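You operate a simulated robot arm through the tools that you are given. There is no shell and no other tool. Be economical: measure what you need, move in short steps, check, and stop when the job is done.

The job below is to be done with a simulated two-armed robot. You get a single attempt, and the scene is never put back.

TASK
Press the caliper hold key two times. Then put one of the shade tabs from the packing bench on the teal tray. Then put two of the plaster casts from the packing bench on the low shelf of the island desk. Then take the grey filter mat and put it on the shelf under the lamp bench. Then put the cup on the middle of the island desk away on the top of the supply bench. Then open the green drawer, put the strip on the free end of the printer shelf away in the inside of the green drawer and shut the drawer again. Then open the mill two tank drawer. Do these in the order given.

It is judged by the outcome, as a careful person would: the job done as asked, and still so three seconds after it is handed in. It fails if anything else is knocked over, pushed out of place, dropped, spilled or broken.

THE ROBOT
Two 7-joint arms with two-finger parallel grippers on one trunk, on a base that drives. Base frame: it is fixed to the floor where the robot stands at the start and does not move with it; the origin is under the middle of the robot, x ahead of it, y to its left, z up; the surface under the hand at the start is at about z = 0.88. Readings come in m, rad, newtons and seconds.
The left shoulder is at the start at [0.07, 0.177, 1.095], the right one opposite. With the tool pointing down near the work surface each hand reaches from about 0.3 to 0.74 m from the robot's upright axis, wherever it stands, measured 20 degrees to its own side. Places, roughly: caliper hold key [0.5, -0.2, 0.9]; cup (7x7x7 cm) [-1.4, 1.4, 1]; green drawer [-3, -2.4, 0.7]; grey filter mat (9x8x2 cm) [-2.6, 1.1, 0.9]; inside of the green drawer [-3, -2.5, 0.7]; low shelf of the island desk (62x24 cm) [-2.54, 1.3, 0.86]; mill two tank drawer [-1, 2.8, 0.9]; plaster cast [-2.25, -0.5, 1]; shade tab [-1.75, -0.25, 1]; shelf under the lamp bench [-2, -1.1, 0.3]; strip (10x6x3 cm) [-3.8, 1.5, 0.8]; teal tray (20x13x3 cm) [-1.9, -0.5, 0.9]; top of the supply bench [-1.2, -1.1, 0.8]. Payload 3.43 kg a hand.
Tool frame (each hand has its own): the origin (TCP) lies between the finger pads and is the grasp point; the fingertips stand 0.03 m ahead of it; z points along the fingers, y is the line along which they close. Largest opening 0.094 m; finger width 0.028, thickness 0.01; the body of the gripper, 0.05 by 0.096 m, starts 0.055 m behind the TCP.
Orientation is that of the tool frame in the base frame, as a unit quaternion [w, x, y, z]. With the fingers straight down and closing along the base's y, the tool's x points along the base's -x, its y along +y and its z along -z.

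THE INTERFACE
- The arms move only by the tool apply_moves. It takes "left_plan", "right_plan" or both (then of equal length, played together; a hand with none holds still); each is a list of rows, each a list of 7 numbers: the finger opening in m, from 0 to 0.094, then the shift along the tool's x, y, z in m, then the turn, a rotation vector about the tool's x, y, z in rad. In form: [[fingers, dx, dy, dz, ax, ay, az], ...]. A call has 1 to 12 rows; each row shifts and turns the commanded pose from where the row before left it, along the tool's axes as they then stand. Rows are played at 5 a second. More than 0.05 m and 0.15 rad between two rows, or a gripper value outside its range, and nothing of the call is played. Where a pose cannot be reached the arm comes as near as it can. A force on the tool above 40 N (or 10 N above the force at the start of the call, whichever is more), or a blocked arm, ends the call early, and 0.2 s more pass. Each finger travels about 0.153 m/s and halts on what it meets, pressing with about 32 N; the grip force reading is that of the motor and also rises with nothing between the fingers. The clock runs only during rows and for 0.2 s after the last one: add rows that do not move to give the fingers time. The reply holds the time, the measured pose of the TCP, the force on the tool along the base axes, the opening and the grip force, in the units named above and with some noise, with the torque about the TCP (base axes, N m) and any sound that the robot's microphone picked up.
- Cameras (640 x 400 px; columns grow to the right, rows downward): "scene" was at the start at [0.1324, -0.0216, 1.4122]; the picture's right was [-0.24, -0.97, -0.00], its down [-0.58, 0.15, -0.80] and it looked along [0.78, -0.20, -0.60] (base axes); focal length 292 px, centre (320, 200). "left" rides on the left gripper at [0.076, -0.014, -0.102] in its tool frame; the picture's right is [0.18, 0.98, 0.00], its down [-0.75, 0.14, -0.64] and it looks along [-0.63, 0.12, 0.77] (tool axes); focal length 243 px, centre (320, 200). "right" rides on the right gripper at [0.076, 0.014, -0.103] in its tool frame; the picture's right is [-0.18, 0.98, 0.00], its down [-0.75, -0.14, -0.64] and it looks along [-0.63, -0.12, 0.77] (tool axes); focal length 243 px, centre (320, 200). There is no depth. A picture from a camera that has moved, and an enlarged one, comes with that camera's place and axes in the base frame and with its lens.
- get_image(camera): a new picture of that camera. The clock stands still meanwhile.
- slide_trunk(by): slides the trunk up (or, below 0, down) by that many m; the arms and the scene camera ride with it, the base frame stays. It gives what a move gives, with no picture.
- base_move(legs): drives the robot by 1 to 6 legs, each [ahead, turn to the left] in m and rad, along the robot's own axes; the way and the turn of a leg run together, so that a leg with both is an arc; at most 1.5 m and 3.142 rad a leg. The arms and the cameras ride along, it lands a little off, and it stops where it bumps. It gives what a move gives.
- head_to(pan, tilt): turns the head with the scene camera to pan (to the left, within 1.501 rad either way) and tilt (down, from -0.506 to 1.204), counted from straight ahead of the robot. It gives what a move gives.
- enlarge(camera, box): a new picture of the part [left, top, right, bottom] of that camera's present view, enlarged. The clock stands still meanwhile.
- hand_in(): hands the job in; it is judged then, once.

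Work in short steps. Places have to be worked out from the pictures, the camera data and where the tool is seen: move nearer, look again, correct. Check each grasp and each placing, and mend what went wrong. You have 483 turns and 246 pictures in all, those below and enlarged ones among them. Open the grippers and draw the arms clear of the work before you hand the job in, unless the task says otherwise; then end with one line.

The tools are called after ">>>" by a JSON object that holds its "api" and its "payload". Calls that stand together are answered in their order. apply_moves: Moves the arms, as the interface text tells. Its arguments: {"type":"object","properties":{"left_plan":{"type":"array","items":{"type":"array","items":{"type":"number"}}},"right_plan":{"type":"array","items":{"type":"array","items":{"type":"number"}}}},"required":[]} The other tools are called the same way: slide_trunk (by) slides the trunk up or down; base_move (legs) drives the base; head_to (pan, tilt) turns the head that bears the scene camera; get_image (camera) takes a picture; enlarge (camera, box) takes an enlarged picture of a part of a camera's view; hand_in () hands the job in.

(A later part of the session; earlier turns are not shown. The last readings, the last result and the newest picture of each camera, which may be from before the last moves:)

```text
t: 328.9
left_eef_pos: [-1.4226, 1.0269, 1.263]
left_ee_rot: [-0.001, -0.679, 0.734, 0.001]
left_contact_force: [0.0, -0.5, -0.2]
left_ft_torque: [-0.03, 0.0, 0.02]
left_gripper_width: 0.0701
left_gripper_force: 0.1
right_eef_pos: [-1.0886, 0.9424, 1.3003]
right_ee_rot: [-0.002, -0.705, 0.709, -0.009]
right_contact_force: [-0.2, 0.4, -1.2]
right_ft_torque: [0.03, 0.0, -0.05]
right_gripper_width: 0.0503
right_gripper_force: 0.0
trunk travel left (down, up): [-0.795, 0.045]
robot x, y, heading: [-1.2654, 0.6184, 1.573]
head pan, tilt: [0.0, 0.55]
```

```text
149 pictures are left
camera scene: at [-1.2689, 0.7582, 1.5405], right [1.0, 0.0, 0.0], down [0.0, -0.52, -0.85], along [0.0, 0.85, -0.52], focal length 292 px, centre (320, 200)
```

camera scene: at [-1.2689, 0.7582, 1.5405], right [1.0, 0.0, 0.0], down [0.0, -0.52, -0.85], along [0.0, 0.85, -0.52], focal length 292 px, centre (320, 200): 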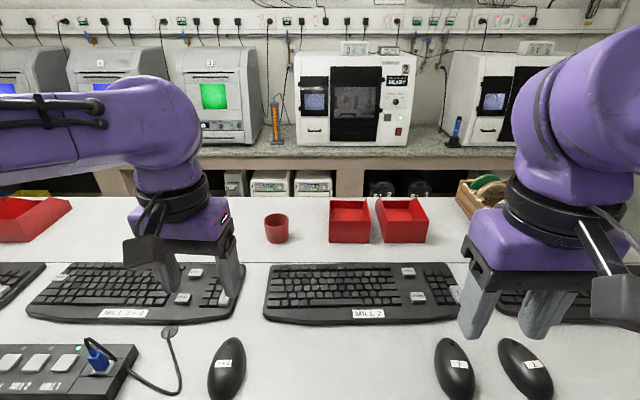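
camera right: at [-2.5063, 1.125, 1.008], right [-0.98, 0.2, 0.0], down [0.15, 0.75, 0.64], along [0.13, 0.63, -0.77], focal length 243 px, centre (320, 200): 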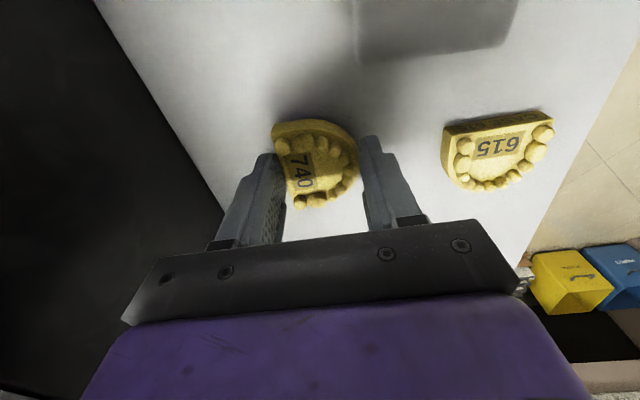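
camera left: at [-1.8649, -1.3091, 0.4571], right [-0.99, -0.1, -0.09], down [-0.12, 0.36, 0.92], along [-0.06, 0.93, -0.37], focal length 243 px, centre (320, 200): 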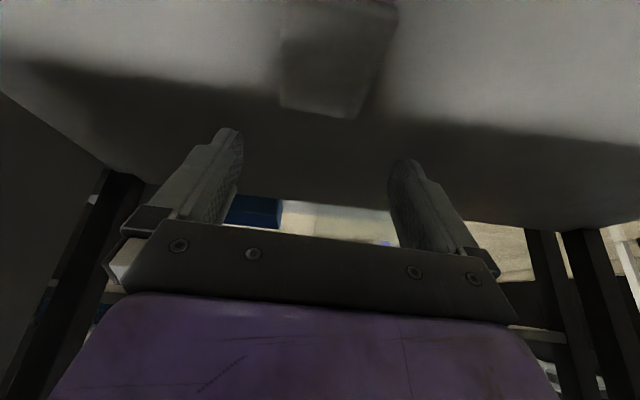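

Cup centre ≈(-1.39,1.437), rim z≈1.07. Tilt the left hand 0.7 rad forward, open, and move toward a pre-grasp pose.

>>> {"api": "apply_moves", "payload": {"left_plan": [[0.094, 0, 0, 0, 0, -0.14, 0], [0.094, 0, 0, 0, 0, -0.14, 0], [0.094, 0, 0, 0, 0, -0.14, 0], [0.094, 0, 0, 0, 0, -0.14, 0], [0.094, 0, 0, 0, 0, -0.14, 0], [0.094, -0.0219, -0.001, 0.0376, 0, 0, 0], [0.094, -0.0219, -0.001, 0.0376, 0, 0, 0], [0.094, -0.0219, -0.001, 0.0376, 0, 0, 0], [0.094, -0.0219, -0.001, 0.0376, 0, 0, 0], [0.094, -0.0219, -0.001, 0.0376, 0, 0, 0], [0.094, 0, 0, 0, 0, 0, 0]]}}

>>> {"api": "get_image", "payload": {"camera": "scene"}}

>>> {"api": "get_image", "payload": {"camera": "left"}}

```text
t: 331.3
left_eef_pos: [-1.403, 1.2289, 1.188]
left_ee_rot: [0.251, -0.639, 0.689, 0.234]
left_contact_force: [-0.7, -0.8, -0.6]
left_ft_torque: [0.0, -0.02, -0.02]
left_gripper_width: 0.094
left_gripper_force: 0.0
right_eef_pos: [-1.0909, 0.9408, 1.302]
right_ee_rot: [-0.002, -0.706, 0.709, -0.009]
right_contact_force: [-0.1, -0.4, 0.2]
right_ft_torque: [0.03, -0.03, -0.02]
right_gripper_width: 0.0499
right_gripper_force: 0.0
trunk travel left (down, up): [-0.795, 0.045]
robot x, y, heading: [-1.2638, 0.6129, 1.573]
head pan, tilt: [0.0, 0.55]
```

```text
148 pictures are left
camera scene: at [-1.2706, 0.7562, 1.5407], right [1.0, 0.0, 0.0], down [0.0, -0.52, -0.85], along [0.0, 0.85, -0.52], focal length 292 px, centre (320, 200)
```

scene: 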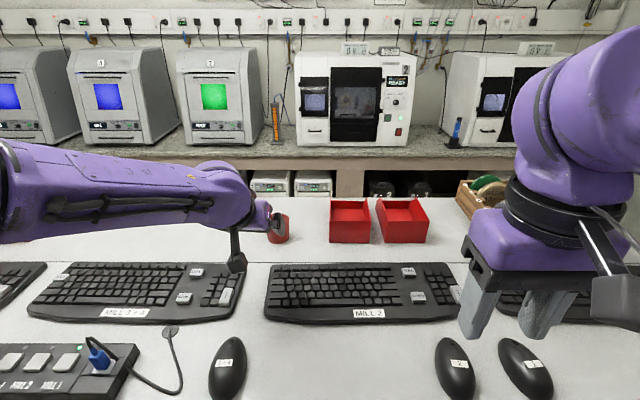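

```text
147 pictures are left
camera left: at [-1.3981, 1.1032, 1.2173], right [-0.99, -0.07, -0.12], down [-0.13, 0.17, 0.98], along [-0.04, 0.98, -0.18], focal length 243 px, centre (320, 200)
```

left: 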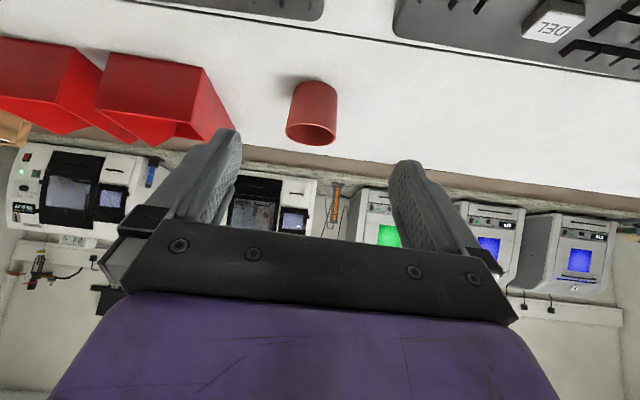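

Cup confirmed at (-1.388,1.43). Advance to pre-grasp.

>>> {"api": "apply_moves", "payload": {"left_plan": [[0.094, -0.0208, -0.002, 0.0384, 0, 0, 0], [0.094, -0.0208, -0.002, 0.0384, 0, 0, 0], [0.094, -0.0208, -0.002, 0.0384, 0, 0, 0], [0.094, 0, 0, 0, 0, 0, 0]]}}

>>> {"api": "get_image", "payload": {"camera": "left"}}

>>> {"api": "enlarge", "payload": {"camera": "scene", "box": [180, 160, 360, 300]}}

```text
t: 332.3
left_eef_pos: [-1.3853, 1.3525, 1.141]
left_ee_rot: [0.251, -0.638, 0.689, 0.234]
left_contact_force: [-0.3, 0.2, 0.5]
left_ft_torque: [-0.01, 0.01, 0.01]
left_gripper_width: 0.0939
left_gripper_force: 0.1
right_eef_pos: [-1.0893, 0.941, 1.2999]
right_ee_rot: [-0.003, -0.705, 0.709, -0.008]
right_contact_force: [-0.2, -0.4, 0.0]
right_ft_torque: [0.02, -0.03, -0.03]
right_gripper_width: 0.05
right_gripper_force: 0.0
trunk travel left (down, up): [-0.795, 0.045]
robot x, y, heading: [-1.2681, 0.619, 1.576]
head pan, tilt: [0.0, 0.55]
```

```text
146 pictures are left
camera left: at [-1.3813, 1.226, 1.1696], right [-0.99, -0.07, -0.12], down [-0.13, 0.17, 0.98], along [-0.04, 0.98, -0.18], focal length 243 px, centre (320, 200)
```

left: 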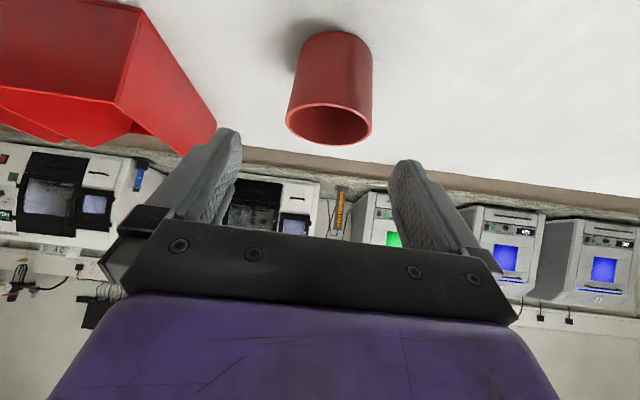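

```text
2.86 times, centred on (270, 230) of scene
camera zoom: at [-1.2692, 0.7574, 1.5405], right [1.0, 0.0, 0.0], down [0.0, -0.52, -0.85], along [0.0, 0.85, -0.52], focal length 835 px, centre (463, 114)
```

zoom: 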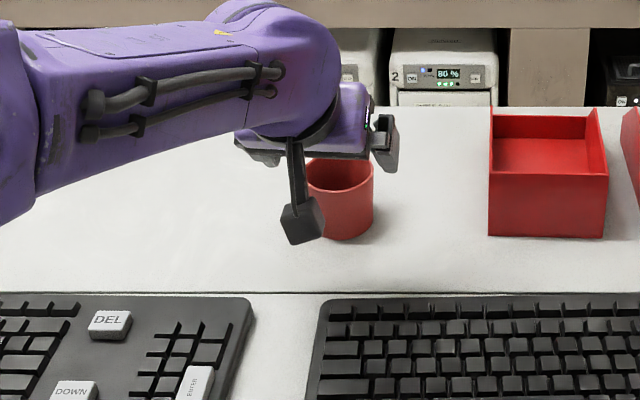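

Aligned. Advance 11 cm along the fingers to straddle the cup.

>>> {"api": "apply_moves", "payload": {"left_plan": [[0.094, 0, 0.002, 0.03, 0, 0, 0], [0.094, 0, 0.002, 0.03, 0, 0, 0], [0.094, 0, 0.002, 0.03, 0, 0, 0], [0.094, 0, 0.001, 0.02, 0, 0, 0], [0.094, 0, 0, 0, 0, 0, 0]]}}

>>> {"api": "get_image", "payload": {"camera": "left"}}

```text
t: 333.5
left_eef_pos: [-1.3872, 1.4208, 1.0589]
left_ee_rot: [0.251, -0.639, 0.689, 0.234]
left_contact_force: [0.6, 0.1, -0.3]
left_ft_torque: [0.03, -0.04, 0.02]
left_gripper_width: 0.0939
left_gripper_force: 0.1
right_eef_pos: [-1.0891, 0.9414, 1.2995]
right_ee_rot: [-0.002, -0.705, 0.709, -0.008]
right_contact_force: [-0.3, -0.1, 0.1]
right_ft_torque: [0.0, 0.01, 0.0]
right_gripper_width: 0.05
right_gripper_force: 0.1
trunk travel left (down, up): [-0.795, 0.045]
robot x, y, heading: [-1.2663, 0.6146, 1.571]
head pan, tilt: [0.0, 0.55]
```

```text
144 pictures are left
camera left: at [-1.3835, 1.2963, 1.0874], right [-0.99, -0.07, -0.12], down [-0.13, 0.17, 0.98], along [-0.04, 0.98, -0.18], focal length 243 px, centre (320, 200)
```

left: 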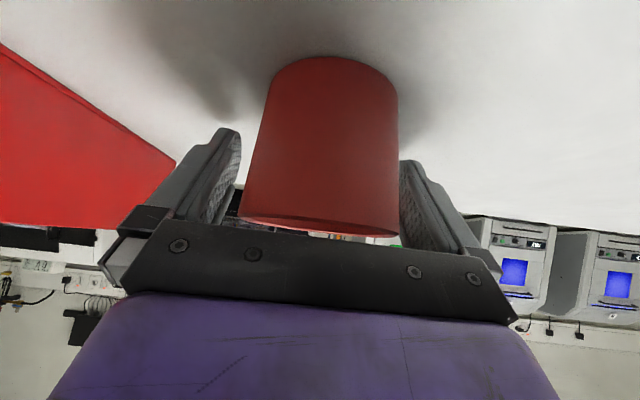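

Cup is centred between the fingers. Close and lift straight up.

>>> {"api": "apply_moves", "payload": {"left_plan": [[0.08, 0, 0, 0, 0, 0, 0], [0.065, 0, 0, 0, 0, 0, 0], [0.06, 0, 0, 0, 0, 0, 0], [0.06, 0, 0, 0, 0, 0, 0], [0.06, -0.0129, 0, -0.0153, 0, 0, 0], [0.06, -0.0258, 0, -0.0306, 0, 0, 0], [0.06, -0.0258, 0, -0.0306, 0, 0, 0], [0.06, 0, 0, 0, 0, 0, 0]]}}

>>> {"api": "get_image", "payload": {"camera": "scene"}}

>>> {"api": "get_image", "payload": {"camera": "left"}}

```text
t: 335.3
left_eef_pos: [-1.3902, 1.419, 1.1556]
left_ee_rot: [0.25, -0.639, 0.689, 0.233]
left_contact_force: [0.0, -1.2, 0.5]
left_ft_torque: [0.06, -0.03, -0.01]
left_gripper_width: 0.0666
left_gripper_force: 31.8
left hand out of reach, approached as far as the arm can: row 7
right_eef_pos: [-1.0893, 0.9419, 1.3004]
right_ee_rot: [-0.003, -0.705, 0.709, -0.009]
right_contact_force: [-0.1, 0.6, 0.0]
right_ft_torque: [0.02, -0.01, -0.02]
right_gripper_width: 0.05
right_gripper_force: 0.2
trunk travel left (down, up): [-0.795, 0.045]
robot x, y, heading: [-1.2689, 0.6161, 1.579]
head pan, tilt: [0.0, 0.55]
```

```text
143 pictures are left
camera scene: at [-1.2698, 0.7582, 1.5405], right [1.0, 0.0, 0.0], down [0.0, -0.52, -0.85], along [0.0, 0.85, -0.52], focal length 292 px, centre (320, 200)
```

scene: 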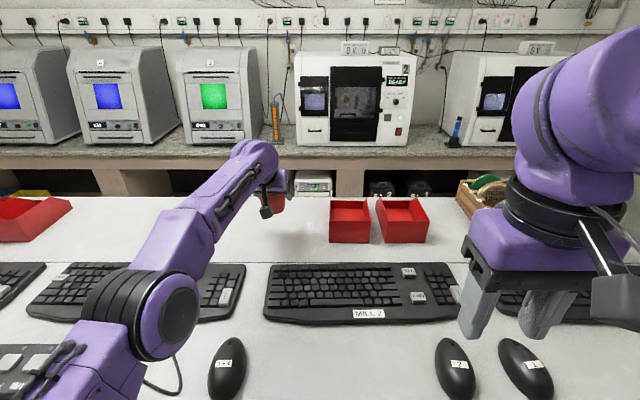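

```text
142 pictures are left
camera left: at [-1.3859, 1.2938, 1.185], right [-0.99, -0.07, -0.12], down [-0.13, 0.17, 0.98], along [-0.04, 0.98, -0.18], focal length 243 px, centre (320, 200)
```

left: 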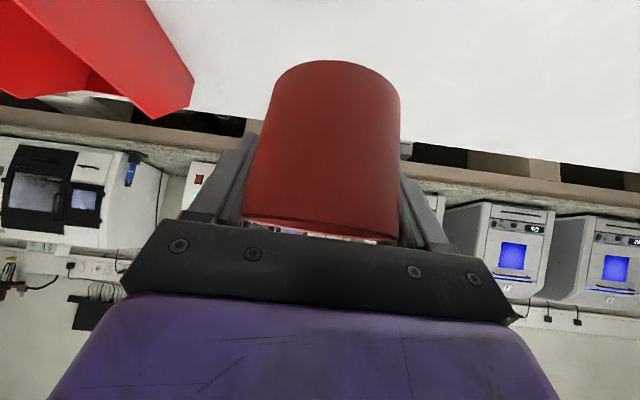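

Cup held. Retract the left hand; meanwhile take an enlarged view of the mills for later.

>>> {"api": "enlarge", "payload": {"camera": "scene", "box": [260, 30, 580, 230]}}

>>> {"api": "apply_moves", "payload": {"left_plan": [[0.06, 0.03, 0, -0.025, 0, 0, 0], [0.06, 0.03, 0, -0.025, 0, 0, 0], [0.06, 0.03, 0, -0.025, 0, 0, 0], [0.06, 0.03, 0, -0.025, 0, 0, 0], [0.06, 0.03, 0, -0.025, 0, 0, 0], [0.06, 0.03, 0, -0.025, 0, 0, 0], [0.06, 0.03, 0, -0.025, 0, 0, 0], [0.06, 0.03, 0, -0.025, 0, 0, 0], [0.06, 0.03, 0, -0.025, 0, 0, 0], [0.06, 0, 0, 0, 0, 0, 0]]}}

```text
2.00 times, centred on (420, 130) of scene
camera zoom: at [-1.2698, 0.7582, 1.5405], right [1.0, 0.0, 0.0], down [0.0, -0.52, -0.85], along [0.0, 0.85, -0.52], focal length 584 px, centre (120, 340)
```

zoom: 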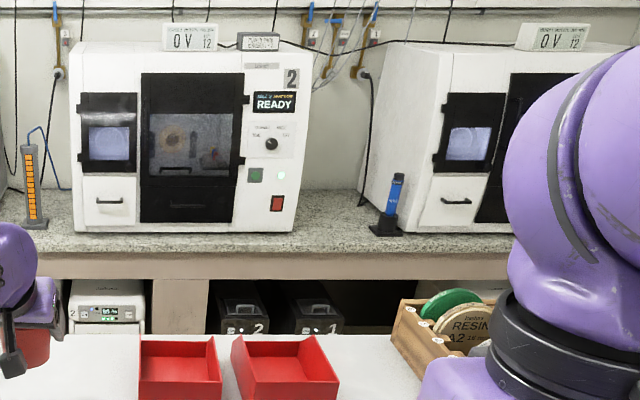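

```text
t: 337.5
left_eef_pos: [-1.4151, 1.114, 1.154]
left_ee_rot: [0.251, -0.639, 0.689, 0.234]
left_contact_force: [-0.5, 0.4, 0.0]
left_ft_torque: [0.01, 0.03, -0.03]
left_gripper_width: 0.0666
left_gripper_force: 31.9
left hand out of reach, approached as far as the arm can: row 7, 8
right_eef_pos: [-1.0897, 0.9412, 1.2999]
right_ee_rot: [-0.002, -0.705, 0.709, -0.009]
right_contact_force: [0.7, -0.6, -0.1]
right_ft_torque: [0.01, 0.0, 0.0]
right_gripper_width: 0.05
right_gripper_force: 0.1
trunk travel left (down, up): [-0.795, 0.045]
robot x, y, heading: [-1.2643, 0.619, 1.575]
head pan, tilt: [0.0, 0.55]
```

Mill two's drawers noted. Now carry the cup back: reverse, drive east and south to the supply bench's east side.

>>> {"api": "base_move", "payload": {"legs": [[-0.27, 0], [0, -1.575], [0.87, 0], [0, -1.571], [1.38, 0], [0, -1.571]]}}

>>> {"api": "head_to", "payload": {"pan": 0, "tilt": 0.65}}

>>> {"api": "get_image", "payload": {"camera": "scene"}}

```text
t: 361.6
left_eef_pos: [-0.9757, -1.1699, 1.155]
left_ee_rot: [-0.021, 0.937, -0.059, -0.342]
left_contact_force: [-0.7, -0.5, -0.7]
left_ft_torque: [0.0, -0.02, 0.03]
left_gripper_width: 0.0658
left_gripper_force: 31.7
right_eef_pos: [-0.7865, -0.853, 1.3004]
right_ee_rot: [-0.004, 1.0, -0.027, 0.009]
right_contact_force: [-0.2, -0.3, -0.9]
right_ft_torque: [0.04, -0.08, 0.0]
right_gripper_width: 0.0497
right_gripper_force: 0.0
trunk travel left (down, up): [-0.795, 0.045]
robot x, y, heading: [-0.4712, -1.0499, 3.098]
head pan, tilt: [0.0, 0.55]
```

```text
t: 362.3
left_eef_pos: [-0.9744, -1.1683, 1.1534]
left_ee_rot: [-0.021, 0.938, -0.059, -0.342]
left_contact_force: [-0.4, -0.4, -0.3]
left_ft_torque: [0.01, 0.03, 0.02]
left_gripper_width: 0.066
left_gripper_force: 32.2
right_eef_pos: [-0.7873, -0.8524, 1.3001]
right_ee_rot: [-0.005, 1.0, -0.027, 0.009]
right_contact_force: [-0.6, 0.6, -0.2]
right_ft_torque: [0.02, 0.01, 0.02]
right_gripper_width: 0.0498
right_gripper_force: 0.0
trunk travel left (down, up): [-0.795, 0.045]
robot x, y, heading: [-0.4715, -1.0481, 3.093]
head pan, tilt: [0.0, 0.649]
```

```text
140 pictures are left
camera scene: at [-0.611, -1.0391, 1.5317], right [0.05, 1.0, 0.0], down [0.6, -0.03, -0.8], along [-0.8, 0.04, -0.6], focal length 292 px, centre (320, 200)
```

scene: 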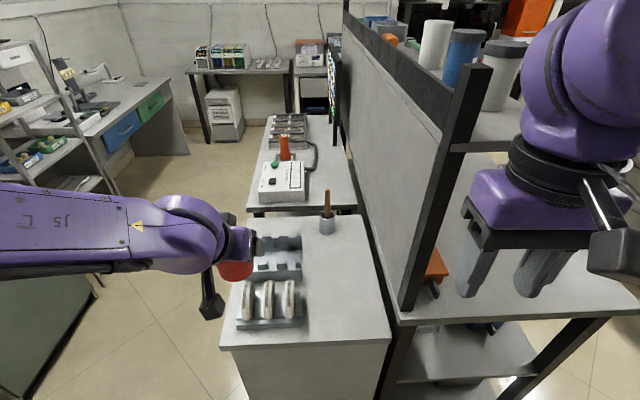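

Free area on the supply bench is around (-1.12,-0.945). Turn the base right 0.3 rad so the left hand reaches it comfortably.

>>> {"api": "base_move", "payload": {"legs": [[0, -0.3]]}}

>>> {"api": "get_image", "payload": {"camera": "left"}}

```text
t: 363.7
left_eef_pos: [-0.9885, -1.0134, 1.1538]
left_ee_rot: [-0.074, 0.918, -0.202, -0.335]
left_contact_force: [0.5, -0.4, -0.6]
left_ft_torque: [0.03, 0.01, -0.04]
left_gripper_width: 0.0662
left_gripper_force: 32.1
right_eef_pos: [-0.7147, -0.7681, 1.2999]
right_ee_rot: [-0.003, 0.984, -0.179, 0.009]
right_contact_force: [-0.9, 0.7, -0.1]
right_ft_torque: [-0.04, -0.04, -0.01]
right_gripper_width: 0.0501
right_gripper_force: 0.1
trunk travel left (down, up): [-0.795, 0.045]
robot x, y, heading: [-0.4729, -1.0458, 2.789]
head pan, tilt: [0.0, 0.649]
```

```text
139 pictures are left
camera left: at [-0.8705, -1.0527, 1.1827], right [-0.28, -0.95, -0.12], down [-0.21, -0.06, 0.98], along [-0.94, 0.3, -0.18], focal length 243 px, centre (320, 200)
```

left: 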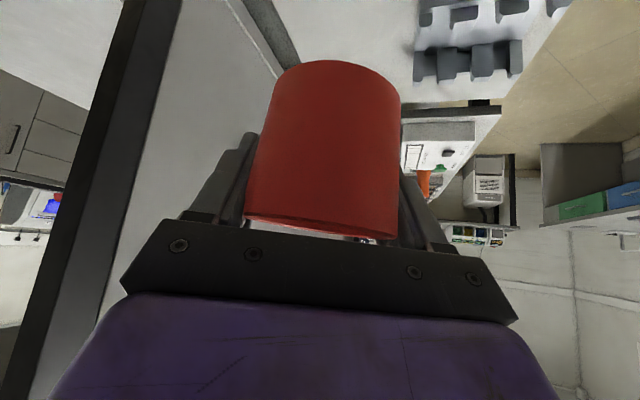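

Move over the target (-1.12,-0.935) at height, then look before lowering.

>>> {"api": "apply_moves", "payload": {"left_plan": [[0.06, -0.029, -0.004, 0.0245, 0, 0, 0], [0.06, -0.029, -0.004, 0.0245, 0, 0, 0], [0.06, -0.029, -0.004, 0.0245, 0, 0, 0], [0.06, -0.029, -0.004, 0.0245, 0, 0, 0], [0.06, 0.0258, 0, 0.0307, 0, 0, 0], [0.06, 0.0258, 0, 0.0307, 0, 0, 0], [0.06, 0, 0, 0, 0, 0, 0]]}}

>>> {"api": "get_image", "payload": {"camera": "scene"}}

>>> {"api": "get_image", "payload": {"camera": "left"}}

```text
t: 365.3
left_eef_pos: [-1.1194, -0.9361, 1.0726]
left_ee_rot: [-0.073, 0.918, -0.201, -0.335]
left_contact_force: [-0.7, -0.5, -0.5]
left_ft_torque: [0.02, 0.03, -0.01]
left_gripper_width: 0.0662
left_gripper_force: 31.8
right_eef_pos: [-0.7155, -0.768, 1.3006]
right_ee_rot: [-0.003, 0.984, -0.178, 0.009]
right_contact_force: [0.2, 0.0, -0.6]
right_ft_torque: [0.01, -0.02, 0.01]
right_gripper_width: 0.05
right_gripper_force: 0.0
trunk travel left (down, up): [-0.795, 0.045]
robot x, y, heading: [-0.4726, -1.0453, 2.797]
head pan, tilt: [0.0, 0.649]
```

```text
138 pictures are left
camera scene: at [-0.6031, -0.9988, 1.5317], right [0.34, 0.94, 0.0], down [0.57, -0.21, -0.8], along [-0.75, 0.27, -0.6], focal length 292 px, centre (320, 200)
```

scene: 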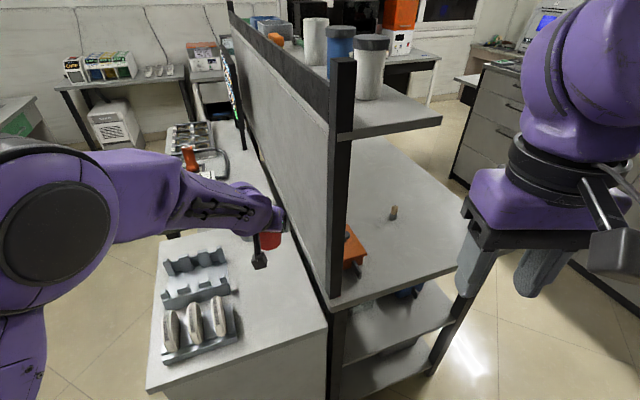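

```text
137 pictures are left
camera left: at [-1.001, -0.9758, 1.1012], right [-0.28, -0.95, -0.12], down [-0.21, -0.06, 0.98], along [-0.94, 0.3, -0.18], focal length 243 px, centre (320, 200)
```

left: 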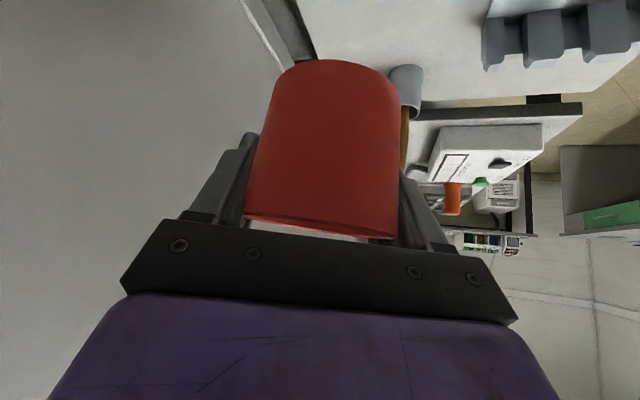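

Spot verified: bench edge at y≈-0.83, cup clear of rack and edge. Lower.

>>> {"api": "apply_moves", "payload": {"left_plan": [[0.06, 0.0242, 0, 0.0288, 0, 0, 0], [0.06, 0.0242, 0, 0.0288, 0, 0, 0], [0.06, 0.0242, 0, 0.0288, 0, 0, 0], [0.06, 0.0242, 0, 0.0288, 0, 0, 0], [0.06, 0.0129, 0, 0.0153, 0, 0, 0], [0.06, 0, 0, 0, 0, 0, 0]]}}

>>> {"api": "get_image", "payload": {"camera": "scene"}}

>>> {"api": "get_image", "payload": {"camera": "left"}}

```text
t: 366.7
left_eef_pos: [-1.1203, -0.9355, 0.9018]
left_ee_rot: [-0.074, 0.917, -0.202, -0.335]
left_contact_force: [-0.7, -0.3, -1.2]
left_ft_torque: [-0.03, 0.03, 0.0]
left_gripper_width: 0.0658
left_gripper_force: 31.8
right_eef_pos: [-0.7126, -0.7667, 1.3012]
right_ee_rot: [-0.003, 0.984, -0.179, 0.009]
right_contact_force: [-0.6, 0.1, 0.4]
right_ft_torque: [0.01, 0.0, 0.03]
right_gripper_width: 0.0501
right_gripper_force: 0.1
trunk travel left (down, up): [-0.795, 0.045]
robot x, y, heading: [-0.4728, -1.0448, 2.793]
head pan, tilt: [0.0, 0.649]
```

```text
136 pictures are left
camera scene: at [-0.6023, -0.9987, 1.5318], right [0.34, 0.94, 0.0], down [0.57, -0.21, -0.8], along [-0.75, 0.27, -0.6], focal length 292 px, centre (320, 200)
```

scene: 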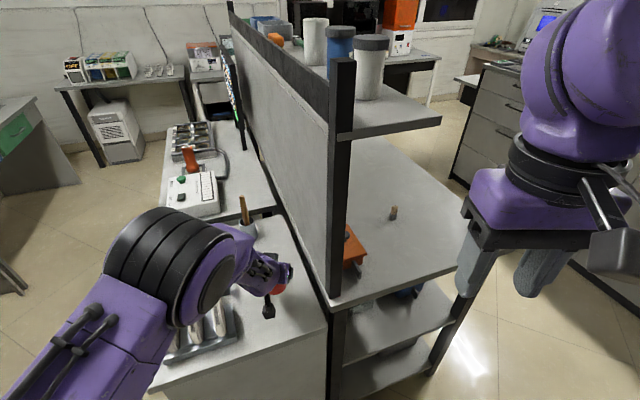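

```text
135 pictures are left
camera left: at [-1.0017, -0.9755, 0.9309], right [-0.28, -0.95, -0.12], down [-0.21, -0.06, 0.98], along [-0.94, 0.3, -0.18], focal length 243 px, centre (320, 200)
```

left: 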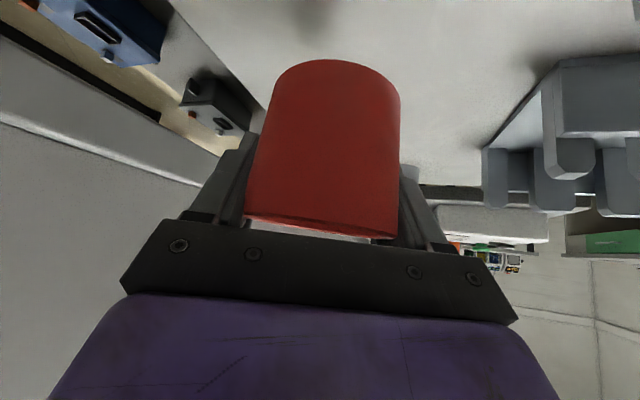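

Elbow and forearm remain well above the discs. Lower the last centimetres to contact.

>>> {"api": "apply_moves", "payload": {"left_plan": [[0.06, 0.0129, 0, 0.0153, 0, 0, 0], [0.06, 0.0065, 0, 0.0077, 0, 0, 0], [0.06, 0.0019, 0, 0.0023, 0, 0, 0], [0.06, 0, 0, 0, 0, 0, 0]]}}

>>> {"api": "apply_moves", "payload": {"left_plan": [[0.06, 0.0019, 0, 0.0023, 0, 0, 0], [0.06, 0.0013, 0, 0.0015, 0, 0, 0]]}}

```text
t: 367.7
left_eef_pos: [-1.1216, -0.9333, 0.8689]
left_ee_rot: [-0.072, 0.918, -0.2, -0.335]
left_contact_force: [0.0, 0.2, -0.6]
left_ft_torque: [-0.06, 0.03, -0.02]
left_gripper_width: 0.0658
left_gripper_force: 33.0
right_eef_pos: [-0.7147, -0.7676, 1.3001]
right_ee_rot: [-0.003, 0.984, -0.179, 0.009]
right_contact_force: [-0.1, -0.5, -0.3]
right_ft_torque: [-0.01, -0.02, 0.04]
right_gripper_width: 0.05
right_gripper_force: 0.1
trunk travel left (down, up): [-0.795, 0.045]
robot x, y, heading: [-0.4736, -1.0446, 2.792]
head pan, tilt: [0.0, 0.649]
```

```text
t: 368.3
left_eef_pos: [-1.1205, -0.9359, 0.8649]
left_ee_rot: [-0.073, 0.918, -0.201, -0.334]
left_contact_force: [-0.8, -0.1, -0.5]
left_ft_torque: [-0.03, 0.03, 0.0]
left_gripper_width: 0.0657
left_gripper_force: 32.1
right_eef_pos: [-0.7135, -0.7672, 1.3007]
right_ee_rot: [-0.003, 0.984, -0.179, 0.009]
right_contact_force: [-0.7, 0.1, -0.1]
right_ft_torque: [0.02, 0.0, 0.01]
right_gripper_width: 0.0501
right_gripper_force: 0.1
trunk travel left (down, up): [-0.795, 0.045]
robot x, y, heading: [-0.4716, -1.0422, 2.786]
head pan, tilt: [0.0, 0.649]
```

>>> {"api": "apply_moves", "payload": {"left_plan": [[0.06, 0.0013, 0, 0.0015, 0, 0, 0], [0.06, 0.0013, 0, 0.0015, 0, 0, 0], [0.06, 0, 0, 0, 0, 0, 0]]}}

```text
t: 369.1
left_eef_pos: [-1.1191, -0.9349, 0.8613]
left_ee_rot: [-0.073, 0.917, -0.202, -0.336]
left_contact_force: [-0.7, 0.2, -0.3]
left_ft_torque: [-0.02, -0.02, 0.01]
left_gripper_width: 0.066
left_gripper_force: 31.9
right_eef_pos: [-0.7141, -0.7673, 1.3]
right_ee_rot: [-0.003, 0.984, -0.179, 0.01]
right_contact_force: [0.5, 0.9, 0.7]
right_ft_torque: [-0.03, -0.01, 0.03]
right_gripper_width: 0.0499
right_gripper_force: 0.0
trunk travel left (down, up): [-0.795, 0.045]
robot x, y, heading: [-0.4715, -1.0415, 2.791]
head pan, tilt: [0.0, 0.649]
```

>>> {"api": "apply_moves", "payload": {"left_plan": [[0.06, 0.0013, 0, 0.0015, 0, 0, 0], [0.06, 0.0013, 0, 0.0015, 0, 0, 0], [0.06, 0, 0, 0, 0, 0, 0]]}}

>>> {"api": "get_image", "payload": {"camera": "left"}}

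```text
t: 369.9
left_eef_pos: [-1.1205, -0.934, 0.8559]
left_ee_rot: [-0.072, 0.918, -0.201, -0.334]
left_contact_force: [0.7, 0.4, -0.5]
left_ft_torque: [0.02, 0.0, -0.02]
left_gripper_width: 0.066
left_gripper_force: 32.6
right_eef_pos: [-0.7148, -0.7672, 1.2994]
right_ee_rot: [-0.003, 0.984, -0.179, 0.009]
right_contact_force: [-0.4, -0.2, 0.2]
right_ft_torque: [-0.02, 0.04, 0.01]
right_gripper_width: 0.0502
right_gripper_force: 0.1
trunk travel left (down, up): [-0.795, 0.045]
robot x, y, heading: [-0.4742, -1.0415, 2.793]
head pan, tilt: [0.0, 0.649]
```

```text
134 pictures are left
camera left: at [-1.0019, -0.9744, 0.8856], right [-0.28, -0.95, -0.12], down [-0.21, -0.06, 0.98], along [-0.94, 0.3, -0.18], focal length 243 px, centre (320, 200)
```

left: 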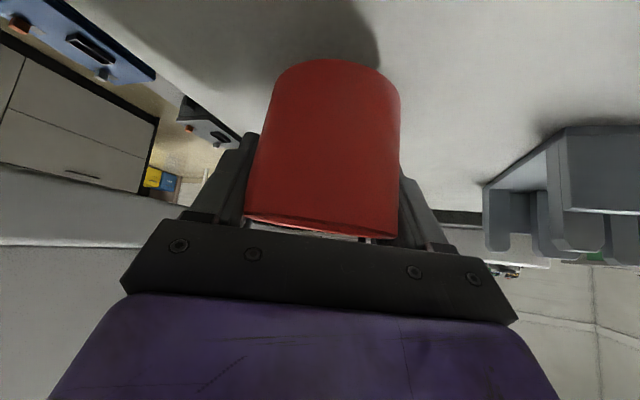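

>>> {"api": "apply_moves", "payload": {"left_plan": [[0.06, 0.0013, 0, 0.0015, 0, 0, 0], [0.06, 0.0013, 0, 0.0015, 0, 0, 0], [0.06, 0, 0, 0, 0, 0, 0]]}}

>>> {"api": "apply_moves", "payload": {"left_plan": [[0.06, 0.0013, 0, 0.0015, 0, 0, 0], [0.06, 0.0006, 0, 0.0008, 0, 0, 0], [0.06, 0, 0, 0, 0, 0, 0]]}}

```text
t: 370.7
left_eef_pos: [-1.1203, -0.9345, 0.8526]
left_ee_rot: [-0.073, 0.918, -0.2, -0.335]
left_contact_force: [-0.6, 0.5, -1.0]
left_ft_torque: [0.0, -0.04, -0.01]
left_gripper_width: 0.0657
left_gripper_force: 32.2
right_eef_pos: [-0.7148, -0.7669, 1.3007]
right_ee_rot: [-0.003, 0.984, -0.179, 0.009]
right_contact_force: [-0.1, -0.1, -1.0]
right_ft_torque: [0.0, 0.01, 0.01]
right_gripper_width: 0.0499
right_gripper_force: 0.1
trunk travel left (down, up): [-0.795, 0.045]
robot x, y, heading: [-0.4734, -1.0468, 2.793]
head pan, tilt: [0.0, 0.649]
```

```text
t: 371.5
left_eef_pos: [-1.1199, -0.9345, 0.8495]
left_ee_rot: [-0.073, 0.918, -0.2, -0.335]
left_contact_force: [0.7, 0.0, 0.2]
left_ft_torque: [0.01, -0.01, -0.02]
left_gripper_width: 0.0658
left_gripper_force: 32.0
right_eef_pos: [-0.7147, -0.7662, 1.3012]
right_ee_rot: [-0.003, 0.984, -0.178, 0.01]
right_contact_force: [0.0, 0.4, 0.6]
right_ft_torque: [-0.04, 0.0, 0.0]
right_gripper_width: 0.0497
right_gripper_force: 0.1
trunk travel left (down, up): [-0.795, 0.045]
robot x, y, heading: [-0.4711, -1.0472, 2.789]
head pan, tilt: [0.0, 0.649]
```

>>> {"api": "apply_moves", "payload": {"left_plan": [[0.06, 0.0016, 0, 0.0019, 0, 0, 0], [0.06, 0.0016, 0, 0.0019, 0, 0, 0], [0.06, 0, 0, 0, 0, 0, 0]]}}

>>> {"api": "enlarge", "payload": {"camera": "left", "box": [220, 0, 460, 150]}}

```text
t: 372.3
left_eef_pos: [-1.1198, -0.9348, 0.8441]
left_ee_rot: [-0.072, 0.918, -0.2, -0.333]
left_contact_force: [-0.3, 0.0, -0.4]
left_ft_torque: [-0.01, -0.01, 0.01]
left_gripper_width: 0.0659
left_gripper_force: 31.7
right_eef_pos: [-0.7143, -0.7672, 1.3002]
right_ee_rot: [-0.003, 0.984, -0.179, 0.01]
right_contact_force: [-0.4, -0.7, 0.1]
right_ft_torque: [0.0, 0.0, 0.02]
right_gripper_width: 0.0498
right_gripper_force: 0.1
trunk travel left (down, up): [-0.795, 0.045]
robot x, y, heading: [-0.4669, -1.0443, 2.797]
head pan, tilt: [0.0, 0.649]
```

```text
2.67 times, centred on (340, 75) of left
camera zoom: at [-1.0011, -0.9743, 0.8735], right [-0.28, -0.95, -0.12], down [-0.21, -0.06, 0.98], along [-0.94, 0.3, -0.18], focal length 647 px, centre (267, 533)
```

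zoom: 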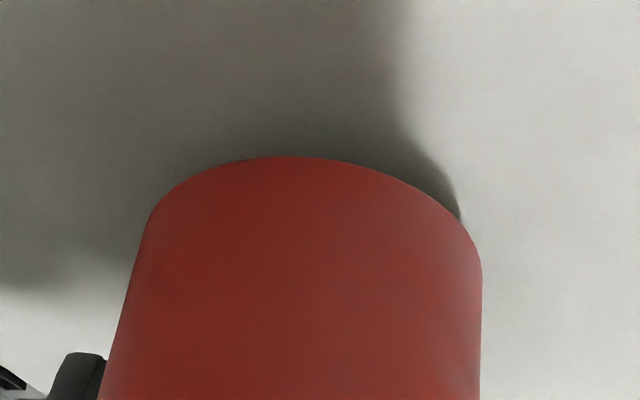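

>>> {"api": "apply_moves", "payload": {"left_plan": [[0.06, 0.0019, 0, 0.0023, 0, 0, 0], [0.06, 0.0013, 0, 0.0015, 0, 0, 0], [0.06, 0, 0, 0, 0, 0, 0]]}}

>>> {"api": "apply_moves", "payload": {"left_plan": [[0.06, 0.0013, 0, 0.0015, 0, 0, 0], [0.06, 0.0013, 0, 0.0015, 0, 0, 0]]}}

```text
t: 373.1
left_eef_pos: [-1.1192, -0.935, 0.8401]
left_ee_rot: [-0.072, 0.918, -0.2, -0.335]
left_contact_force: [0.0, 0.1, -1.0]
left_ft_torque: [0.01, 0.03, 0.01]
left_gripper_width: 0.0657
left_gripper_force: 32.4
right_eef_pos: [-0.714, -0.7674, 1.3006]
right_ee_rot: [-0.002, 0.984, -0.178, 0.009]
right_contact_force: [-0.6, 1.1, 0.7]
right_ft_torque: [0.02, 0.01, 0.0]
right_gripper_width: 0.0501
right_gripper_force: 0.1
trunk travel left (down, up): [-0.795, 0.045]
robot x, y, heading: [-0.4727, -1.0458, 2.788]
head pan, tilt: [0.0, 0.649]
```

```text
t: 373.7
left_eef_pos: [-1.1191, -0.9343, 0.8396]
left_ee_rot: [-0.073, 0.917, -0.2, -0.337]
left_contact_force: [0.5, 0.3, 15.1]
left_ft_torque: [0.27, -0.24, 0.04]
left_gripper_width: 0.0659
left_gripper_force: 31.7
right_eef_pos: [-0.7116, -0.7674, 1.3023]
right_ee_rot: [-0.003, 0.984, -0.179, 0.008]
right_contact_force: [-0.2, -0.6, -0.4]
right_ft_torque: [-0.01, 0.02, 0.03]
right_gripper_width: 0.05
right_gripper_force: 0.0
trunk travel left (down, up): [-0.795, 0.045]
robot x, y, heading: [-0.472, -1.0464, 2.794]
head pan, tilt: [0.0, 0.649]
```

Contact. Ease 1.5 mm, open, and withdraw along the finger direction.

>>> {"api": "apply_moves", "payload": {"left_plan": [[0.06, -0.001, 0, -0.0012, 0, 0, 0], [0.08, 0, 0, 0, 0, 0, 0], [0.093, 0, 0, 0, 0, 0, 0], [0.093, 0, 0, 0, 0, 0, 0], [0.093, 0, 0, -0.03, 0, 0, 0], [0.093, 0, 0, -0.04, 0, 0, 0], [0.093, 0, 0, -0.04, 0, 0, 0], [0.093, 0, 0, -0.04, 0, 0, 0]]}}

>>> {"api": "get_image", "payload": {"camera": "left"}}

>>> {"api": "get_image", "payload": {"camera": "scene"}}

```text
t: 375.5
left_eef_pos: [-1.03, -0.9801, 0.9451]
left_ee_rot: [-0.073, 0.921, -0.194, -0.329]
left_contact_force: [-0.3, 0.2, -0.1]
left_ft_torque: [0.0, 0.01, 0.03]
left_gripper_width: 0.0934
left_gripper_force: 0.2
right_eef_pos: [-0.7132, -0.7682, 1.3008]
right_ee_rot: [-0.003, 0.984, -0.179, 0.008]
right_contact_force: [0.3, -1.0, -0.7]
right_ft_torque: [0.03, 0.04, 0.0]
right_gripper_width: 0.0498
right_gripper_force: 0.1
trunk travel left (down, up): [-0.795, 0.045]
robot x, y, heading: [-0.4707, -1.045, 2.792]
head pan, tilt: [0.0, 0.649]
```

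```text
132 pictures are left
camera left: at [-0.9109, -1.019, 0.9764], right [-0.27, -0.96, -0.12], down [-0.22, -0.06, 0.97], along [-0.94, 0.29, -0.19], focal length 243 px, centre (320, 200)
```

left: 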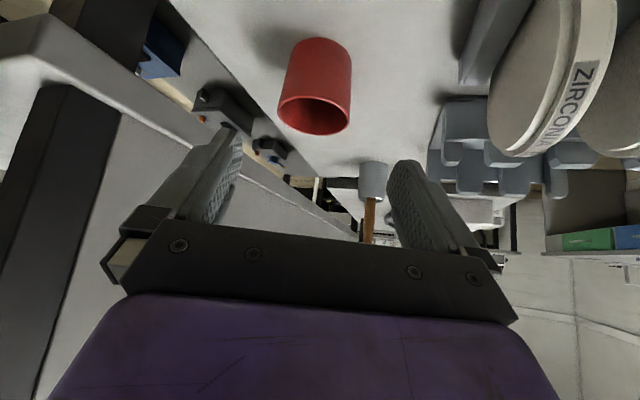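

```text
131 pictures are left
camera scene: at [-0.601, -0.9998, 1.5319], right [0.34, 0.94, 0.0], down [0.57, -0.21, -0.8], along [-0.75, 0.27, -0.6], focal length 292 px, centre (320, 200)
```

scene: 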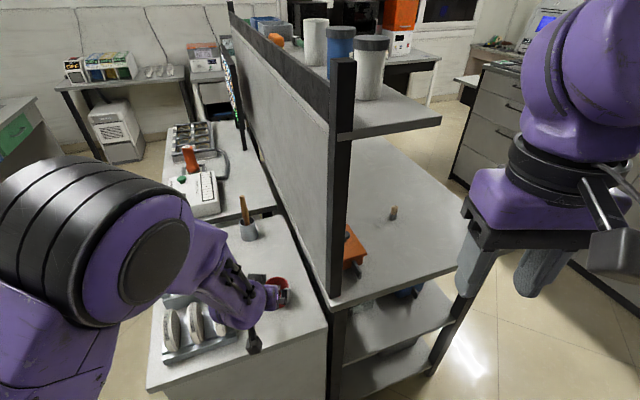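

Cup placed upright. Raise the left hand, restore its tilt, and retract.

>>> {"api": "apply_moves", "payload": {"left_plan": [[0.07, -0.0258, 0, -0.0307, 0, 0, 0], [0.07, -0.0258, 0, -0.0307, 0, 0, 0], [0.07, -0.0258, 0, -0.0307, 0, 0, 0], [0.07, -0.0258, 0, -0.0307, 0, 0, 0], [0.07, -0.0258, 0, -0.0307, 0, 0, 0], [0.07, 0, 0, 0, 0, 0.14, 0], [0.07, 0, 0, 0, 0, 0.14, 0], [0.07, 0, 0, 0, 0, 0.14, 0], [0.07, 0, 0, 0, 0, 0.14, 0], [0.07, 0, 0, 0, 0, 0.14, 0], [0.07, 0, 0, 0, 0, 0, 0]]}}

>>> {"api": "apply_moves", "payload": {"left_plan": [[0.07, 0.04, 0.02, 0, 0, 0, 0], [0.07, 0.04, 0.02, 0, 0, 0, 0], [0.07, 0.04, 0.02, 0, 0, 0, 0], [0.07, 0.04, 0.02, 0, 0, 0, 0], [0.07, 0, 0, 0, 0, 0, 0]]}}

>>> {"api": "get_image", "payload": {"camera": "scene"}}

```text
t: 377.9
left_eef_pos: [-1.0316, -0.975, 1.1535]
left_ee_rot: [0.002, 0.977, -0.215, 0.0]
left_contact_force: [-0.1, 0.4, -0.5]
left_ft_torque: [0.0, 0.03, 0.0]
left_gripper_width: 0.07
left_gripper_force: 0.0
right_eef_pos: [-0.7127, -0.7668, 1.2996]
right_ee_rot: [-0.003, 0.984, -0.179, 0.009]
right_contact_force: [-1.2, 0.8, 1.1]
right_ft_torque: [0.0, 0.0, -0.02]
right_gripper_width: 0.0499
right_gripper_force: 0.0
trunk travel left (down, up): [-0.795, 0.045]
robot x, y, heading: [-0.4695, -1.0466, 2.791]
head pan, tilt: [0.0, 0.649]
```

```text
t: 379.1
left_eef_pos: [-0.92, -1.1138, 1.1551]
left_ee_rot: [0.002, 0.977, -0.214, 0.0]
left_contact_force: [0.4, 0.5, 0.2]
left_ft_torque: [-0.02, 0.01, -0.01]
left_gripper_width: 0.0698
left_gripper_force: 0.2
right_eef_pos: [-0.7142, -0.765, 1.3]
right_ee_rot: [-0.002, 0.984, -0.178, 0.009]
right_contact_force: [0.7, 0.2, -0.4]
right_ft_torque: [-0.05, 0.0, -0.02]
right_gripper_width: 0.05
right_gripper_force: 0.0
trunk travel left (down, up): [-0.795, 0.045]
robot x, y, heading: [-0.4719, -1.0432, 2.79]
head pan, tilt: [0.0, 0.649]
```

```text
130 pictures are left
camera scene: at [-0.6022, -0.9964, 1.5317], right [0.34, 0.94, 0.0], down [0.57, -0.21, -0.8], along [-0.75, 0.27, -0.6], focal length 292 px, centre (320, 200)
```

scene: 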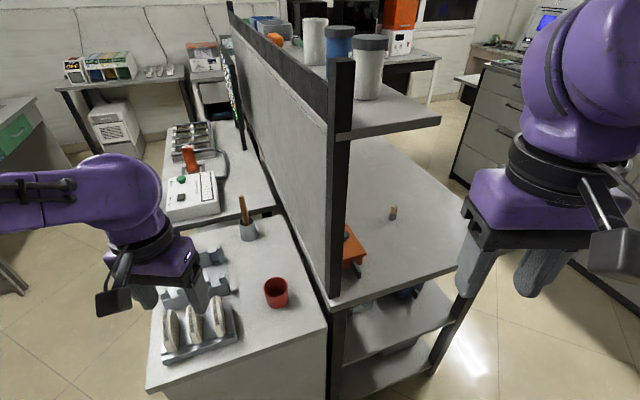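

Cup is good. Next, the green drawer: drive through the south aisle to about (-3.0,-1.72) and face it.

>>> {"api": "base_move", "payload": {"legs": [[0, 1.92], [0.68, 0], [0, -1.571], [1.4, 0], [1.12, 0], [0, 1.571]]}}

>>> {"api": "head_to", "payload": {"pan": 0, "tilt": 0.75}}

>>> {"api": "get_image", "payload": {"camera": "scene"}}

```text
t: 407.0
left_eef_pos: [-2.814, -2.0074, 1.1546]
left_ee_rot: [0.001, 0.751, 0.661, 0.0]
left_contact_force: [0.2, 0.4, -0.1]
left_ft_torque: [0.05, -0.01, 0.0]
left_gripper_width: 0.07
left_gripper_force: 0.1
right_eef_pos: [-3.2097, -1.9126, 1.301]
right_ee_rot: [-0.009, 0.726, 0.687, 0.003]
right_contact_force: [-0.5, 0.7, -0.3]
right_ft_torque: [0.01, -0.01, 0.04]
right_gripper_width: 0.0501
right_gripper_force: 0.1
trunk travel left (down, up): [-0.795, 0.045]
robot x, y, heading: [-3.0148, -1.6, -1.622]
head pan, tilt: [0.0, 0.649]
```

```text
t: 407.6
left_eef_pos: [-2.8127, -2.0072, 1.1538]
left_ee_rot: [0.001, 0.751, 0.661, 0.0]
left_contact_force: [0.6, 0.5, 0.5]
left_ft_torque: [-0.01, 0.01, 0.0]
left_gripper_width: 0.0699
left_gripper_force: 0.1
right_eef_pos: [-3.2074, -1.9141, 1.3006]
right_ee_rot: [-0.009, 0.726, 0.687, 0.003]
right_contact_force: [-0.5, -1.0, -0.3]
right_ft_torque: [-0.02, 0.05, -0.01]
right_gripper_width: 0.0499
right_gripper_force: 0.1
trunk travel left (down, up): [-0.795, 0.045]
robot x, y, heading: [-3.0145, -1.5965, -1.614]
head pan, tilt: [0.0, 0.75]
```

```text
129 pictures are left
camera scene: at [-3.0228, -1.7323, 1.5232], right [-1.0, 0.05, 0.0], down [0.03, 0.68, -0.73], along [-0.03, -0.73, -0.68], focal length 292 px, centre (320, 200)
```

scene: 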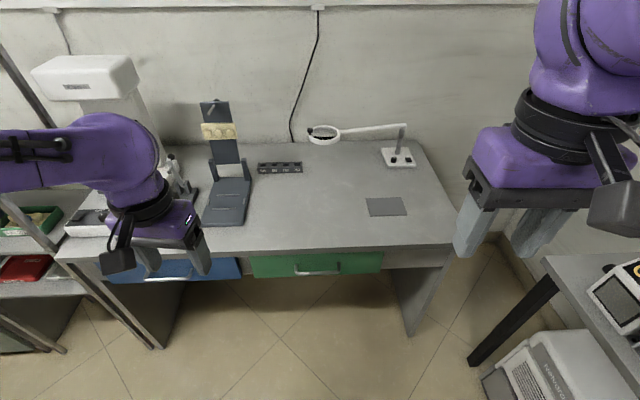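

Handle at ≈(-3.036,-2.31,0.655). Shift the robot slightly east so it's on the right hand's side, then lower the trunk 0.35 m.

>>> {"api": "base_move", "payload": {"legs": [[0, 1.04], [0.11, 0], [0, -0.997]]}}

>>> {"api": "slide_trunk", "payload": {"by": -0.35}}

>>> {"api": "get_image", "payload": {"camera": "scene"}}

```text
t: 414.0
left_eef_pos: [-2.7031, -2.0603, 1.1543]
left_ee_rot: [-0.001, 0.737, 0.676, -0.001]
left_contact_force: [0.7, 0.0, 0.2]
left_ft_torque: [0.01, -0.03, 0.02]
left_gripper_width: 0.07
left_gripper_force: 0.1
right_eef_pos: [-3.1011, -1.9832, 1.3003]
right_ee_rot: [-0.009, 0.712, 0.702, 0.004]
right_contact_force: [0.7, 0.3, -0.2]
right_ft_torque: [0.02, 0.02, -0.02]
right_gripper_width: 0.0497
right_gripper_force: 0.2
trunk travel left (down, up): [-0.795, 0.045]
robot x, y, heading: [-2.9191, -1.6611, -1.574]
head pan, tilt: [0.0, 0.75]
```

```text
t: 417.4
left_eef_pos: [-2.7033, -2.0602, 0.8037]
left_ee_rot: [0.0, 0.737, 0.676, 0.0]
left_contact_force: [0.3, -0.3, 0.4]
left_ft_torque: [-0.01, -0.02, -0.02]
left_gripper_width: 0.0701
left_gripper_force: 0.0
right_eef_pos: [-3.1016, -1.9823, 0.95]
right_ee_rot: [-0.009, 0.712, 0.702, 0.002]
right_contact_force: [-0.5, 0.3, 0.5]
right_ft_torque: [0.03, -0.03, 0.01]
right_gripper_width: 0.0499
right_gripper_force: 0.1
trunk travel left (down, up): [-0.445, 0.395]
robot x, y, heading: [-2.9261, -1.6583, -1.576]
head pan, tilt: [0.0, 0.75]
```

```text
128 pictures are left
camera scene: at [-2.924, -1.7941, 1.1732], right [-1.0, 0.01, 0.0], down [0.0, 0.68, -0.73], along [0.0, -0.73, -0.68], focal length 292 px, centre (320, 200)
```

scene: 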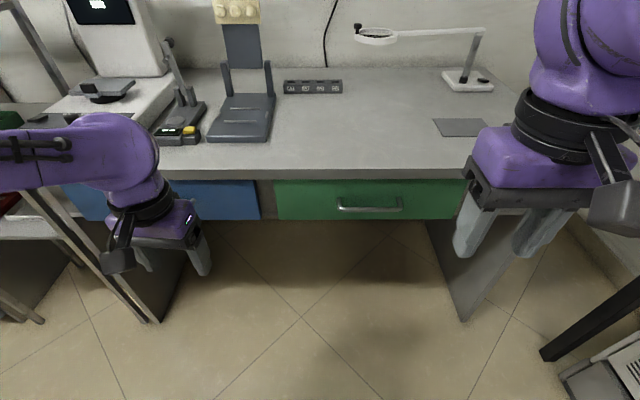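

Handle triangulates to ≈(-3.04,-2.285,0.695). Bring the right hand forward/down, then pitch it toward horizontal.

>>> {"api": "apply_moves", "payload": {"right_plan": [[0.05, -0.025, 0, 0.0375, 0, 0, 0], [0.05, -0.025, 0, 0.0375, 0, 0, 0], [0.05, -0.02, 0, 0.0375, 0, -0.1, 0], [0.05, -0.02, 0, 0.0375, 0, -0.1, 0], [0.05, 0, 0, 0, 0, -0.15, 0], [0.05, 0, 0, 0, 0, -0.15, 0], [0.05, 0, 0, 0, 0, -0.15, 0], [0.05, 0, 0, 0, 0, -0.15, 0], [0.05, 0, 0, 0, 0, -0.15, 0], [0.05, 0, 0, 0, 0, -0.15, 0], [0.05, 0, 0, 0, 0, -0.15, 0], [0.05, 0, 0, 0, 0, 0, 0]]}}

>>> {"api": "get_image", "payload": {"camera": "scene"}}

```text
t: 420.0
left_eef_pos: [-2.7048, -2.0598, 0.8046]
left_ee_rot: [0.001, 0.736, 0.677, 0.001]
left_contact_force: [-0.4, 0.1, -0.1]
left_ft_torque: [0.0, -0.02, -0.03]
left_gripper_width: 0.07
left_gripper_force: 0.1
right_eef_pos: [-3.0783, -2.1449, 0.8188]
right_ee_rot: [0.403, 0.579, 0.574, -0.415]
right_contact_force: [-0.8, 0.0, 0.2]
right_ft_torque: [-0.04, -0.01, 0.0]
right_gripper_width: 0.0498
right_gripper_force: 0.0
right hand out of reach, approached as far as the arm can: row 8, 9, 10, 11
trunk travel left (down, up): [-0.445, 0.395]
robot x, y, heading: [-2.9177, -1.6595, -1.58]
head pan, tilt: [0.0, 0.75]
```

```text
127 pictures are left
camera scene: at [-2.9241, -1.7938, 1.1732], right [-1.0, 0.01, 0.0], down [0.0, 0.68, -0.73], along [0.0, -0.73, -0.68], focal length 292 px, centre (320, 200)
```

scene: 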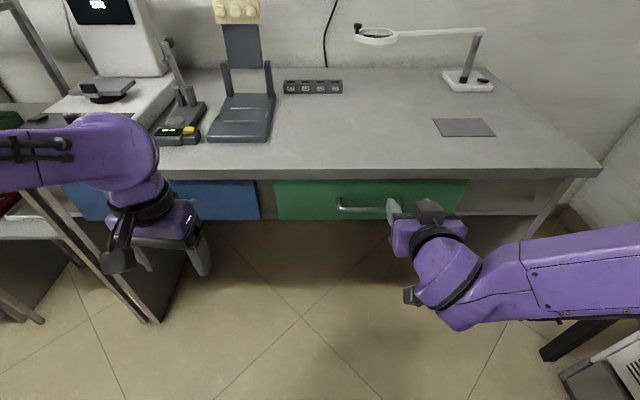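

Tool now points forward, ~19° downward. Roll it 90° so the fingers close vertically.

>>> {"api": "apply_moves", "payload": {"right_plan": [[0.06, 0, 0, 0, 0, 0, 0.15], [0.06, 0, 0, 0, 0, 0, 0.15], [0.06, 0, 0, 0, 0, 0, 0.15], [0.06, 0, 0, 0, 0, 0, 0.15], [0.06, 0, 0, 0, 0, 0, 0.15], [0.06, 0, 0, 0, 0, 0, 0.15], [0.06, 0, 0, 0, 0, 0, 0.15], [0.06, 0, 0, 0, 0, 0, 0.15], [0.06, 0, 0, 0, 0, 0, 0.15], [0.06, 0, 0, 0, 0, 0, 0.15], [0.06, 0, 0, 0, 0, 0, 0.07], [0.06, 0, 0, 0, 0, 0, 0]]}}

>>> {"api": "get_image", "payload": {"camera": "right"}}

>>> {"api": "get_image", "payload": {"camera": "scene"}}

```text
t: 422.6
left_eef_pos: [-2.7042, -2.0598, 0.8046]
left_ee_rot: [0.0, 0.737, 0.676, 0.0]
left_contact_force: [-0.4, -1.0, 0.0]
left_ft_torque: [0.03, -0.03, -0.04]
left_gripper_width: 0.0699
left_gripper_force: 0.0
right_eef_pos: [-3.0765, -2.1463, 0.815]
right_ee_rot: [0.579, 0.815, -0.003, -0.01]
right_contact_force: [0.3, 0.3, -0.5]
right_ft_torque: [0.01, -0.03, 0.0]
right_gripper_width: 0.0598
right_gripper_force: 0.0
right hand out of reach, approached as far as the arm can: row 11
trunk travel left (down, up): [-0.445, 0.395]
robot x, y, heading: [-2.9205, -1.6654, -1.576]
head pan, tilt: [0.0, 0.75]
```

```text
126 pictures are left
camera right: at [-2.9985, -2.0542, 0.8626], right [-0.18, -0.32, 0.93], down [-0.74, 0.66, 0.09], along [-0.65, -0.67, -0.36], focal length 243 px, centre (320, 200)
```

right: 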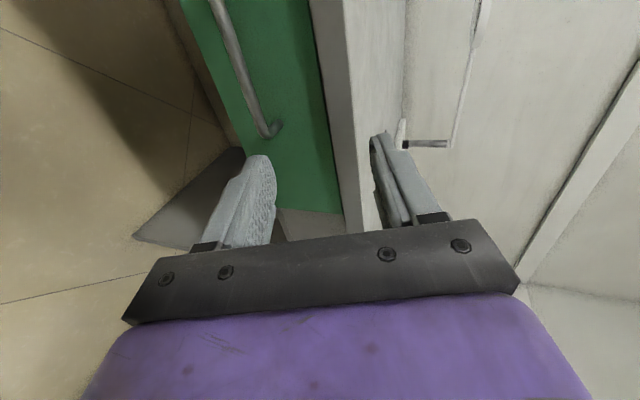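

```text
125 pictures are left
camera scene: at [-2.9241, -1.7941, 1.1731], right [-1.0, 0.01, 0.0], down [0.0, 0.68, -0.73], along [0.0, -0.73, -0.68], focal length 292 px, centre (320, 200)
```

scene: 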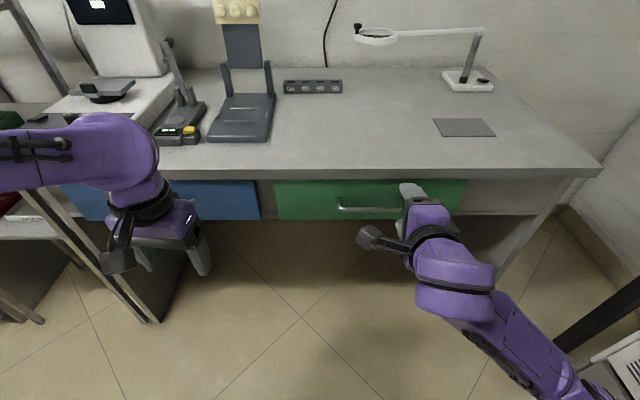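

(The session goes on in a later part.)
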